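You operate a simulated robot arm through the tools that you are given. There is no shell and no other tool. Be economical: measure what you need, move in short steps, check, and stop when the job is done.

You are at the controls of a simulated robot arm. One attempt, no reset.

Task
Take the white stepped piece and leave it on top of the grey round slab.
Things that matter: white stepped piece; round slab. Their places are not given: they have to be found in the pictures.

Only the result counts: the job must be done as asked and must still hold three seconds after the hand-in. Knocking over, shifting, dropping, spilling or breaking anything else fails it.

Robot
A 6-joint arm with a two-finger parallel gripper, fixed in place. Base frame: the origin is at the foot of the arm, x ahead of it, y to its left, z up; the work surface is at about z = 0. Units: cm, rad, N and s.
With the tool pointing down near the work surface it reaches from about 14 to 58 cm from the base axis. Its first joint turns from -1.152 to 1.152 rad. Payload 2.1 kg.
Tool frame: the origin (TCP) lies between the finger pads and is the grasp point; the fingertips stand 3 cm ahead of it; z points along the fingers, y is the line along which they close. The gripper opens to 9.4 cm. The fingers are 2.8 cm wide and 1 cm thick; the gripper's body (5 by 9.6 cm) begins 5.5 cm behind the TCP.
Orientation is told as [roll, pitch, yaw] about the base's x, y, z axes, in that order, counted from this pose: with the fingers straight down and closing along the base's y, the tool's x points along the base's -x, its y along +y and its z along -z.

Tools
- The arm moves only by the tool step_arm. Its argument "rows" is text: rows parted by semicolons, each of 5 numbers parted by spaces: the opening, from 0 (shut) to 1 (fully open), then the shift along the tool's x, y, z in cm, then the turn about the tool's z in rad. In form: grip tx ty tz yaw; .... A call has 1 to 20 rows; each row shifts and turns the commanded pose from where the row before left it, along the tool's axes as they then stand. A row lasts 0.2 s, in which the tool goes at most 5 cm and 0.15 rad; a call with a longer step from one row to the next is refused whole, and so is a gripper value outside its range. A pose out of reach is approached as far as the arm can. The call stops where the force on the tool passes 40 N (or 10 N more than at its start, if that is more) or the arm is blocked; 0.2 s more then pass. Each finger travels about 7.2 cm/s and halts on what it meets, pressing with about 26 N; the grip force reading is that of the motor and also rises with nothing between the fingers. The clock runs only during rows and for 0.2 s after the last one: add rows that do not move to give the fingers time. The reply holds the time, the measured pose of the TCP, the force on the tool along the base axes, the opening and the grip force, in the units named above and with some noise.
- Cameras (640 x 400 px; columns grow to the right, rows downward): "scene" is fixed at [7.59, -39.4, 48.52]; the picture's right is [0.52, -0.85, 0.00], its down [-0.49, -0.30, -0.82] and it looks along [0.70, 0.42, -0.58] (base axes); focal length 283 px, centre (320, 200). "wrist" rides on the gripper at [7.6, 1.4, -10.3] in the tool frame; the picture's right is [-0.18, 0.98, 0.00], its down [-0.75, -0.14, -0.64] and it looks along [-0.63, -0.12, 0.77] (tool axes); focal length 243 px, centre (320, 200).
- get_image(camera): a new picture of that camera. The clock stands still meanwhile.
- probe_pixels(camera, pixels): for up to 12 pixels [column, row] of the newest picture of that camera ("zoom" is the newest enlarged one), the place [x, y, z] in the base frame of the surface seen there, good to about 0.2 cm. The clock stands still meanwhile.
- inspect(camera, box): a new picture of the part [left, top, right, bottom] of that camera's present view, enlarged. The clock stands still meanwhile.
- job_done(): hands the job in; it is judged then, once.

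Work in short steps. Measure before you move; look again where a grasp or a placing could have gone wrong, and mend it. You have 60 turns and 22 pictures in all, those below and enlarged ones among them. Open the gripper and draw the arm clear of the work before you hand the job in, unless the task says otherwise; then end with one line.

The tools are called as name(argument=value, ...) on one line, values as JSON. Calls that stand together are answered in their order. step_arm: Moves the arm, as the interface text tells. Its arguments: {"type":"object","properties":{"rows":{"type":"string"}},"required":["rows"]} The other tools are called the same way: get_image (camera) takes a picture; probe_pixels (camera, pixels) gives the place of the surface under pixels of a picture; inspect (camera, box) takes an enlarged picture of a part of a camera's view; job_done () hands the job in.

At the start:

```text
time: 0.0
eef_pos: [26.26, -16.27, 33.56]
orientation: [0.0, -0.001, 0.0]
ft_force: [0.2, -0.8, -0.4]
width: 9.42
grasp_force: 0.1
```

scene: 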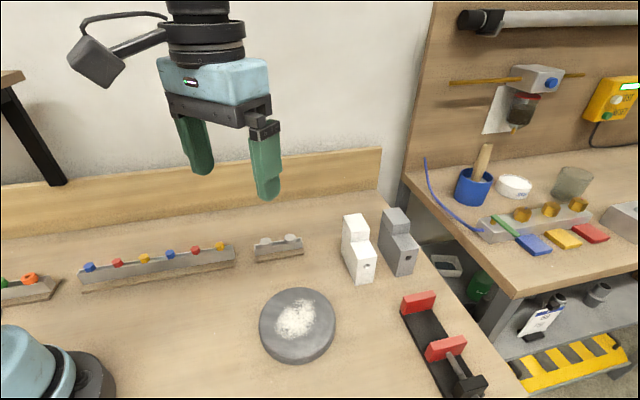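
wrist: 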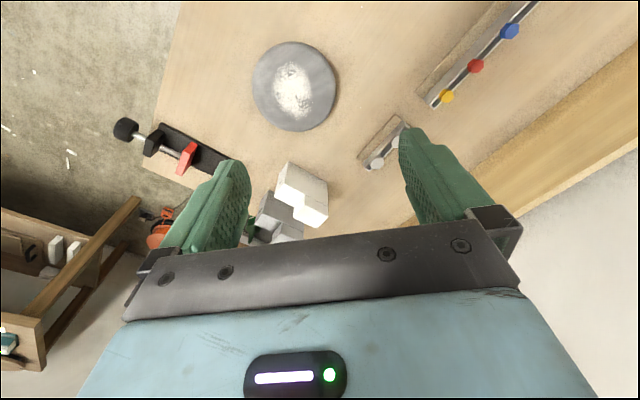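

The white stepped piece is near scene (358,248) and the slab near (297,325). I take an enlarged view of that part to measure both.

inspect(camera="scene", box=[240, 190, 440, 370])

inspect(camera="wrist", box=[220, 20, 380, 250])

```text
2.22 times, centred on (340, 280) of scene
```

zoom: 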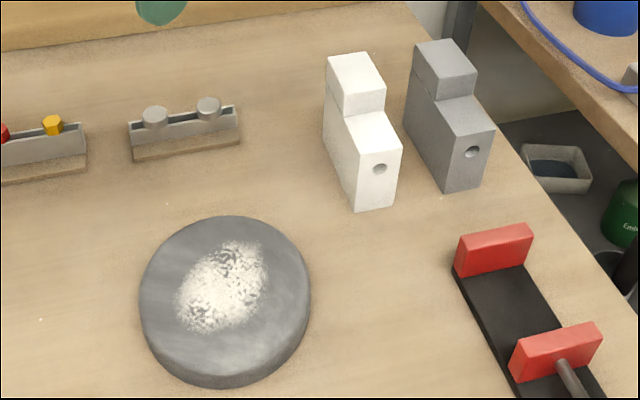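

```text
1.74 times, centred on (300, 135) of wrist
```

zoom: 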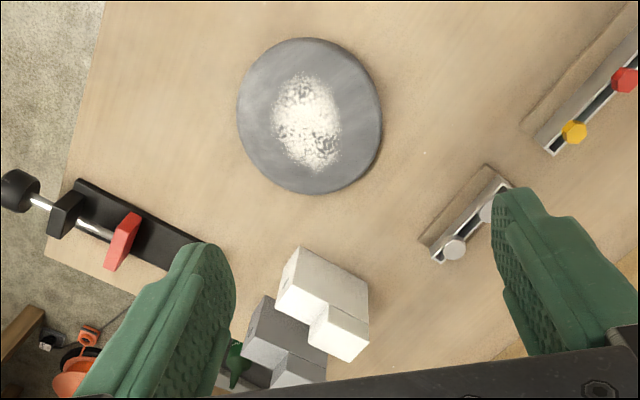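

I probe the piece's tops, side and front face, its neighbour, and the slab in the scene picture.

probe_pixels(camera="scene", pixels=[[345, 218], [359, 216], [367, 229], [353, 232], [354, 242], [368, 241], [374, 256], [359, 260], [360, 282], [371, 281], [347, 255], [343, 240]])

probe_pixels(camera="scene", pixels=[[297, 322], [262, 322], [332, 318], [295, 290], [300, 352], [280, 305], [382, 212], [396, 210], [408, 228], [400, 250], [380, 240], [384, 282]])

probe_pixels(camera="zoom", pixels=[[300, 250], [279, 290], [365, 288], [310, 320], [330, 310], [363, 320], [350, 358], [310, 335], [268, 300], [248, 340], [280, 355], [325, 357]])

```text
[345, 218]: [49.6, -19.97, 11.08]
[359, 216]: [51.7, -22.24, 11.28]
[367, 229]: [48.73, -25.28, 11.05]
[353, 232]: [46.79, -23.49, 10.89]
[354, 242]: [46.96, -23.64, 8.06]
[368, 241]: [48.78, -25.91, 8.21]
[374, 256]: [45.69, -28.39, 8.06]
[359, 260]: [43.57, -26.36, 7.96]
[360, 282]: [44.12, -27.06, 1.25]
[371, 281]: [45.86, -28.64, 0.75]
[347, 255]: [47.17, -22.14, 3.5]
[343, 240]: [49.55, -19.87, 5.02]
```

```text
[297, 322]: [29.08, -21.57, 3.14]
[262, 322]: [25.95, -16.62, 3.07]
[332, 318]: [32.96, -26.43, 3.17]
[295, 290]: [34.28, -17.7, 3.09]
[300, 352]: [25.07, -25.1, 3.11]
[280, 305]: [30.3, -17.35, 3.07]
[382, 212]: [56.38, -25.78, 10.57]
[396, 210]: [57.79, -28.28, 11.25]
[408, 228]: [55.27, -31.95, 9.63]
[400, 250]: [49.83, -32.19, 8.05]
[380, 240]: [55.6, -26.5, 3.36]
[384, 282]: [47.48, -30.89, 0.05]
```

```text
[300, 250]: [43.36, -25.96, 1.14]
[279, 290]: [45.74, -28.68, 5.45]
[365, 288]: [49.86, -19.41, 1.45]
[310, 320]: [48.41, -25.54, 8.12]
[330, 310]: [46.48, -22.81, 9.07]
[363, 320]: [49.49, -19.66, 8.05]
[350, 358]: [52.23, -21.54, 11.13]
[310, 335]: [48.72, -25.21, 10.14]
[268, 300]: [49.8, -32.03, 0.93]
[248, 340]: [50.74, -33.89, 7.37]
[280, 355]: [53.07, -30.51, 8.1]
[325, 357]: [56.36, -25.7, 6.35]
```

The piece's footprint runs along base [0.71, 0.71]. It is 3.6 wide, about 9.2 long, 8 and 11 high, with its weight near (48.1, -23.8). The grey twin is about 5 cm beyond its right face, so I set a part opening. I turn the tool 45° and move over the piece while staying high.

step_arm(rows="0.72 0 0 0 -0.131; 0.72 0 0 0 -0.131; 0.72 0 0 0 -0.131; 0.72 0 0 0 -0.131; 0.72 0 0 0 -0.131; 0.72 0 0 0 -0.13; 0.72 -1.69 -3.45 1.4 0; 0.72 -1.69 -3.45 1.4 0; 0.72 -1.69 -3.45 1.4 0; 0.72 -1.69 -3.45 1.4 0; 0.72 -1.69 -3.45 1.4 0; 0.72 -1.69 -3.45 1.4 0; 0.72 0 0 0 0; 0.72 0 0 0 0")

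get_image(camera="wrist")

```text
time: 3.0
eef_pos: [48.25, -23.86, 25.22]
orientation: [-0.002, 0.0, 0.784]
ft_force: [-0.2, 0.0, -0.1]
width: 6.77
grasp_force: 0.1
```

```text
17 pictures are left
```

wrist: 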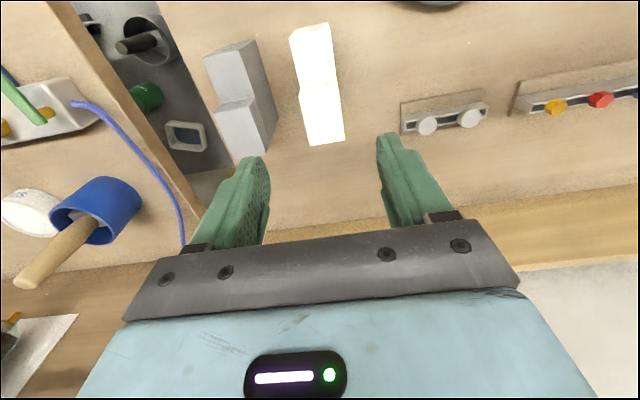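

The fingers straddle the piece, whose top spans columns 290–345. I check its edges from here before going down.

probe_pixels(camera="wrist", pixels=[[302, 90], [337, 86], [309, 140], [341, 136], [293, 38], [327, 28], [331, 70], [298, 75], [255, 80], [275, 120], [235, 100], [262, 45]])

```text
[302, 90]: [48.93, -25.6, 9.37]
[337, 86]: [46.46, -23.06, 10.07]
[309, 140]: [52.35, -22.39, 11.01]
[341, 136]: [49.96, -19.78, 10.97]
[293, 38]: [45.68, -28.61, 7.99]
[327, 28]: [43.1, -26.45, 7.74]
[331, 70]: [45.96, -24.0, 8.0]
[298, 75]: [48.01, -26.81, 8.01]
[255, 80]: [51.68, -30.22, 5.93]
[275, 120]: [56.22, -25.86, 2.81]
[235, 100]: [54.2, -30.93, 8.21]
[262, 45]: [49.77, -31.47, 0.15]
```

The piece's centre line is at 50.95 along the closing direction and the tool is at 51.0, so they match. I go straight down to TCP z = 7.

step_arm(rows="0.72 0 0 3 0; 0.72 0 0 3 0; 0.72 0 0 3 0; 0.72 0 0 2 0; 0.72 0 0 2 0; 0.72 0 0 2 0; 0.72 0 0 1.6 0; 0.72 0 0 1.6 0; 0.72 0 0 0 0; 0.72 0 0 0 0")

get_image(camera="scene")

```text
time: 5.2
eef_pos: [48.18, -23.77, 6.93]
orientation: [-0.001, 0.0, 0.783]
ft_force: [-0.4, 0.3, 0.1]
width: 6.79
grasp_force: 0.0
```

```text
16 pictures are left
```

scene: 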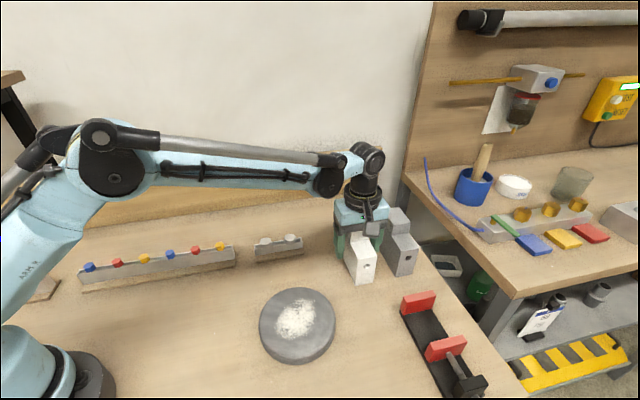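

The gripper is around the piece and nothing has been touched. I close, wait, and lift a little.

step_arm(rows="0.35 0 0 0 0; 0.2 0 0 0 0; 0 0 0 0 0; 0 0 0 0 0; 0 0 0 0 0; 0 0 0 0 0; 0 0 0 -0.5 0; 0 0 0 -0.5 0; 0 0 0 -1 0; 0 0 0 0 0; 0 0 0 0 0")

get_image(camera="scene")

```text
time: 7.6
eef_pos: [48.24, -23.73, 8.91]
orientation: [-0.002, 0.0, 0.786]
ft_force: [-0.2, 0.1, -1.5]
width: 4.42
grasp_force: 26.0
```

```text
15 pictures are left
```

scene: 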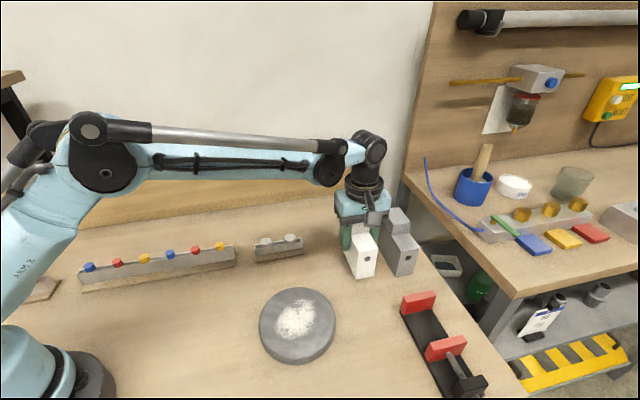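

The width is held at 4.42 with 26 N, and about 1.5 N now hangs on the tool. I look closer to see whether the piece is lifted and level.

inspect(camera="scene", box=[310, 190, 440, 290])

probe_pixels(camera="scene", pixels=[[359, 254], [372, 252], [355, 240], [368, 238], [360, 276], [371, 273]])

```text
4.00 times, centred on (375, 240) of scene
```

zoom: 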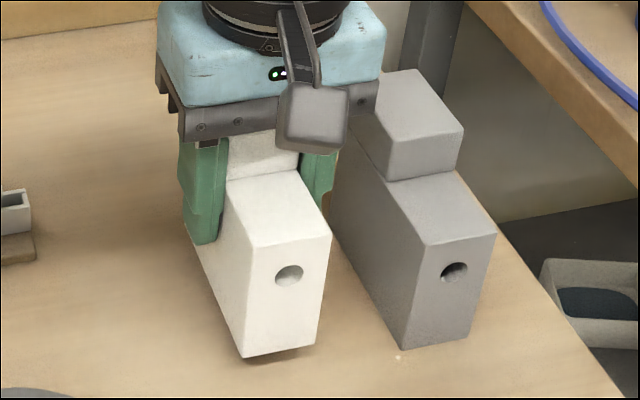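

```text
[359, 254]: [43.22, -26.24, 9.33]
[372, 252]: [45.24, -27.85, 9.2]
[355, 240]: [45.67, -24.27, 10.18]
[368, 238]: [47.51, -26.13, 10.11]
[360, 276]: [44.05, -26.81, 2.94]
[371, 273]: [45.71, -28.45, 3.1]
```

I measure the low step's top along its length and the bottom edges in the zoom to check for tilt.

probe_pixels(camera="zoom", pixels=[[240, 190], [290, 180], [256, 240], [318, 230], [280, 210], [245, 345], [312, 338], [265, 265], [318, 260], [215, 270], [240, 320], [400, 330]])

```text
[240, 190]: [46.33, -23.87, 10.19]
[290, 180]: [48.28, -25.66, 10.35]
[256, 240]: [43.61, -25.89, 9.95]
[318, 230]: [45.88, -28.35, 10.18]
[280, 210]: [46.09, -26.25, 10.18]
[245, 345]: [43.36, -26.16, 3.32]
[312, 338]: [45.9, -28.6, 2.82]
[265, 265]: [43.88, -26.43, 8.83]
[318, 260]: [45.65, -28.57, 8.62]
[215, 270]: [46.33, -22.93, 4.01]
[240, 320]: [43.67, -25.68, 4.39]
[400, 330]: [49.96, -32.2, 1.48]
```

The piece is level and raised 2 cm, so its bottom is about 6.9 below the TCP. I raise it and carry it over the slab centre at (29.6, -21.4).

step_arm(rows="0 0 0 -2 0; 0 0 0 -2.5 0; 0 0 0 -2.5 0; 0 0 0 -2 0; 0 0.8 1 0 0; 0 1.5 2 0 0; 0 1.8 2.35 0 0; 0 1.8 2.35 0 0; 0 1.8 2.35 0 0; 0 1.6 2.1 0 0; 0 1.2 1.6 0 0; 0 0.82 1.08 0 0; 0 0 0 0 0; 0 0 0 0 0")

inspect(camera="scene", box=[200, 180, 420, 380])

```text
time: 10.6
eef_pos: [29.62, -21.34, 17.98]
orientation: [-0.002, 0.0, 0.783]
ft_force: [0.9, -0.8, -1.9]
width: 4.44
grasp_force: 25.6
```

```text
2.00 times, centred on (310, 280) of scene
```

zoom: 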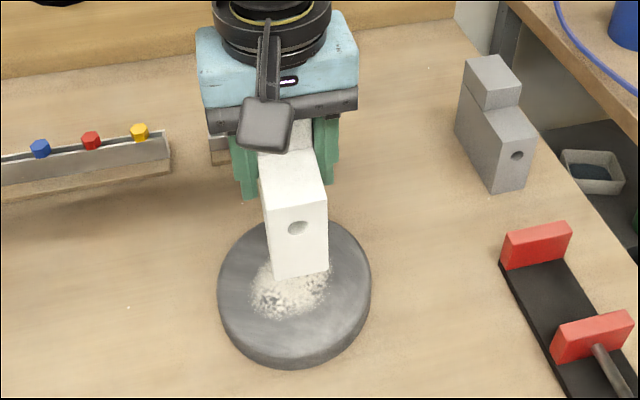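

The piece hangs above the slab at TCP z = 18. I expect contact near TCP z = 10.0, so I go down to 10.8 and check.

step_arm(rows="0 0.06 0.06 1.5 0; 0 0 0 1.5 0; 0 0 0 1.5 0; 0 0 0 1.2 0; 0 0 0 0.9 0; 0 0 0 0.6 0; 0 0 0 0 0; 0 0 0 0 0")

inspect(camera="scene", box=[240, 240, 350, 370])

```text
time: 12.4
eef_pos: [29.64, -21.4, 10.7]
orientation: [-0.003, 0.001, 0.786]
ft_force: [0.3, -0.1, -2.1]
width: 4.44
grasp_force: 26.4
```

```text
3.08 times, centred on (295, 305) of scene
```

zoom: 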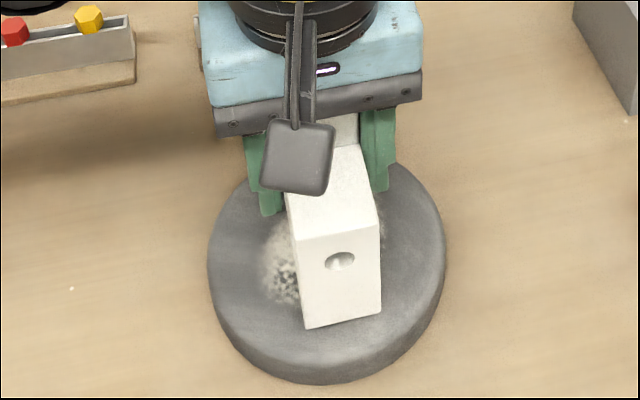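

The footprint lies well inside the slab. I lower in small steps until the force shows contact.

step_arm(rows="0 0 0 0.2 0; 0 0 0 0.2 0; 0 0 0 0.15 0; 0 0 0 0 0; 0 0 0 0 0")

probe_pixels(camera="zoom", pixels=[[308, 318], [375, 308], [300, 225], [372, 215], [320, 190], [280, 300], [285, 265], [420, 260]])

```text
time: 13.6
eef_pos: [29.62, -21.22, 9.97]
orientation: [-0.002, -0.001, 0.787]
ft_force: [0.4, -1.2, -1.4]
width: 4.42
grasp_force: 26.3
```

```text
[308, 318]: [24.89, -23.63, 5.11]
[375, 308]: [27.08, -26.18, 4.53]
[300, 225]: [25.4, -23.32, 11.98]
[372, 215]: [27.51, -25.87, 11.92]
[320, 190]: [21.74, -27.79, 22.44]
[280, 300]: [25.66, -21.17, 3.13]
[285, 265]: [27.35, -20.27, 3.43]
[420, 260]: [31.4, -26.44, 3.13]
```

There is no clear contact yet, and the bottom is within a millimetre or so of the slab. I go down in half-millimetre steps.

step_arm(rows="0 0 0 0.07 0; 0 0 0 0 0; 0 0 0 0 0")

step_arm(rows="0 0 0 0.07 0; 0 0 0 0 0; 0 0 0 0 0")

```text
time: 14.4
eef_pos: [29.58, -21.24, 10.1]
orientation: [-0.001, 0.001, 0.786]
ft_force: [-0.4, -0.1, -2.1]
width: 4.42
grasp_force: 26.0
```

```text
time: 15.2
eef_pos: [29.58, -21.36, 10.03]
orientation: [-0.001, 0.001, 0.785]
ft_force: [-0.9, -0.4, -1.5]
width: 4.42
grasp_force: 26.6
```

Still no contact in the force, at commanded z of about 9.95. I continue down.

step_arm(rows="0 0 0 0.07 0; 0 0 0 0 0; 0 0 0 0 0")

step_arm(rows="0 0 0 0.06 0; 0 0 0 0 0; 0 0 0 0 0")

inspect(camera="scene", box=[250, 270, 350, 370])

```text
time: 16.0
eef_pos: [29.49, -21.26, 9.97]
orientation: [-0.002, -0.002, 0.786]
ft_force: [-0.6, 1.0, -1.5]
width: 4.44
grasp_force: 25.9
```

```text
time: 16.8
eef_pos: [29.6, -21.22, 9.92]
orientation: [-0.001, 0.001, 0.784]
ft_force: [-1.3, 2.3, 20.5]
width: 4.42
grasp_force: 26.4
```

```text
4.00 times, centred on (300, 320) of scene
```

zoom: 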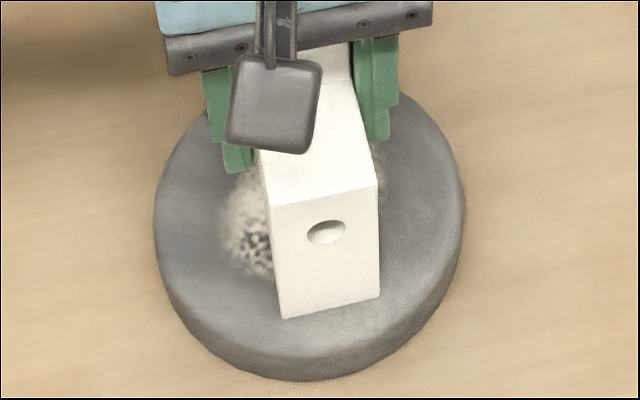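

The force jumped to 20 N up, so the piece rests on the slab. I ease the push slightly and open gently.

step_arm(rows="0 0 0 -0.05 0; 0 0 0 0 0; 0.45 0 0 0 0; 0.5 0 0 0 0; 0.6 0 0 0 0; 0.7 0 0 0 0; 0.75 0 0 0 0; 0.75 0 0 0 0")

inspect(camera="scene", box=[250, 250, 350, 370])

```text
time: 18.6
eef_pos: [29.65, -21.27, 9.79]
orientation: [-0.001, 0.002, 0.785]
ft_force: [0.6, 0.3, 0.0]
width: 7.06
grasp_force: 0.1
```

```text
3.33 times, centred on (300, 310) of scene
```

zoom: 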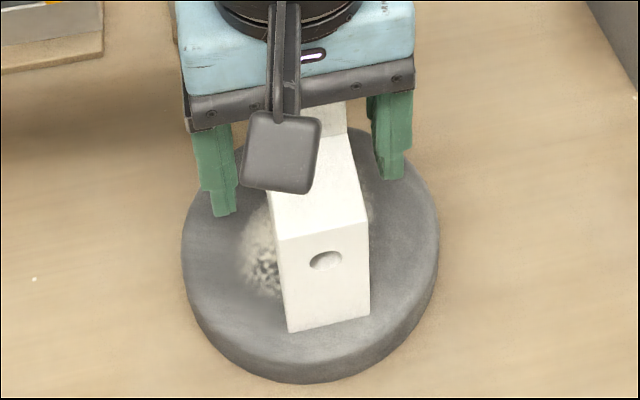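

The piece stands free between the open fingers. I draw straight up and look again.

step_arm(rows="0.75 0 0 -0.5 0; 0.75 0 0 -1 0; 0.75 0 0 -2 0; 0.75 0 0 -2.5 0; 0.75 0 0 -3 0; 0.75 0 0 -3 0; 0.75 0 0 -3 0; 0.75 0 0 -3 0; 0.75 0 0 0 0; 0.75 0 0 0 0; 0.75 0 0 0 0; 0.75 0 0 0 0")

get_image(camera="scene")

inspect(camera="scene", box=[240, 230, 350, 370])

```text
time: 21.2
eef_pos: [29.65, -21.22, 27.9]
orientation: [-0.002, -0.002, 0.784]
ft_force: [-0.1, 0.0, 0.0]
width: 7.06
grasp_force: 0.1
```

```text
9 pictures are left
```

scene: 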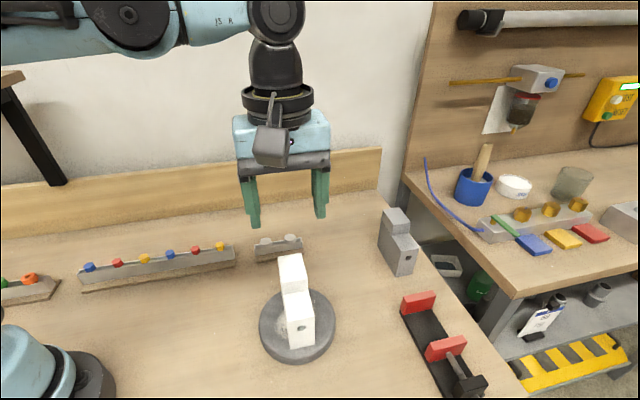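

```text
2.86 times, centred on (295, 300) of scene
```

zoom: 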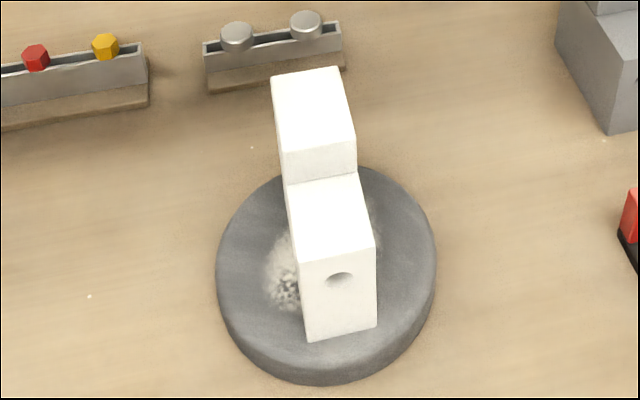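

The piece stands upright on the slab and nothing else has moved. I probe its tops once to confirm it is level and centred.

probe_pixels(camera="zoom", pixels=[[280, 80], [333, 74], [290, 140], [350, 135], [295, 190], [355, 180], [302, 255], [368, 240], [310, 330], [370, 322], [240, 270], [415, 260]])

```text
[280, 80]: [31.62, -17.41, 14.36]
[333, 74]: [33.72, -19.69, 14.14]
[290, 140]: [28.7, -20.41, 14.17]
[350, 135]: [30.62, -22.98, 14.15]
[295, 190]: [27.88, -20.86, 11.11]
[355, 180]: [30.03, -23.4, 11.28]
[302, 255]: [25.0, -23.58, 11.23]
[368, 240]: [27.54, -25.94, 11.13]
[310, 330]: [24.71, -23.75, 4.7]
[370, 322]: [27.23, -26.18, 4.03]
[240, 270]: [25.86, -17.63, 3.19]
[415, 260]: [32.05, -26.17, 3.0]
```

The tops read level at 14.2 and 11.2, the footprint is centred on the slab, and the arm is clear. I hand it in.

job_done()

```text
The job is handed in.
```

The white stepped piece stands upright and level near the middle of the grey round slab, with the gripper open and the arm drawn clear; in the last picture nothing else had moved.
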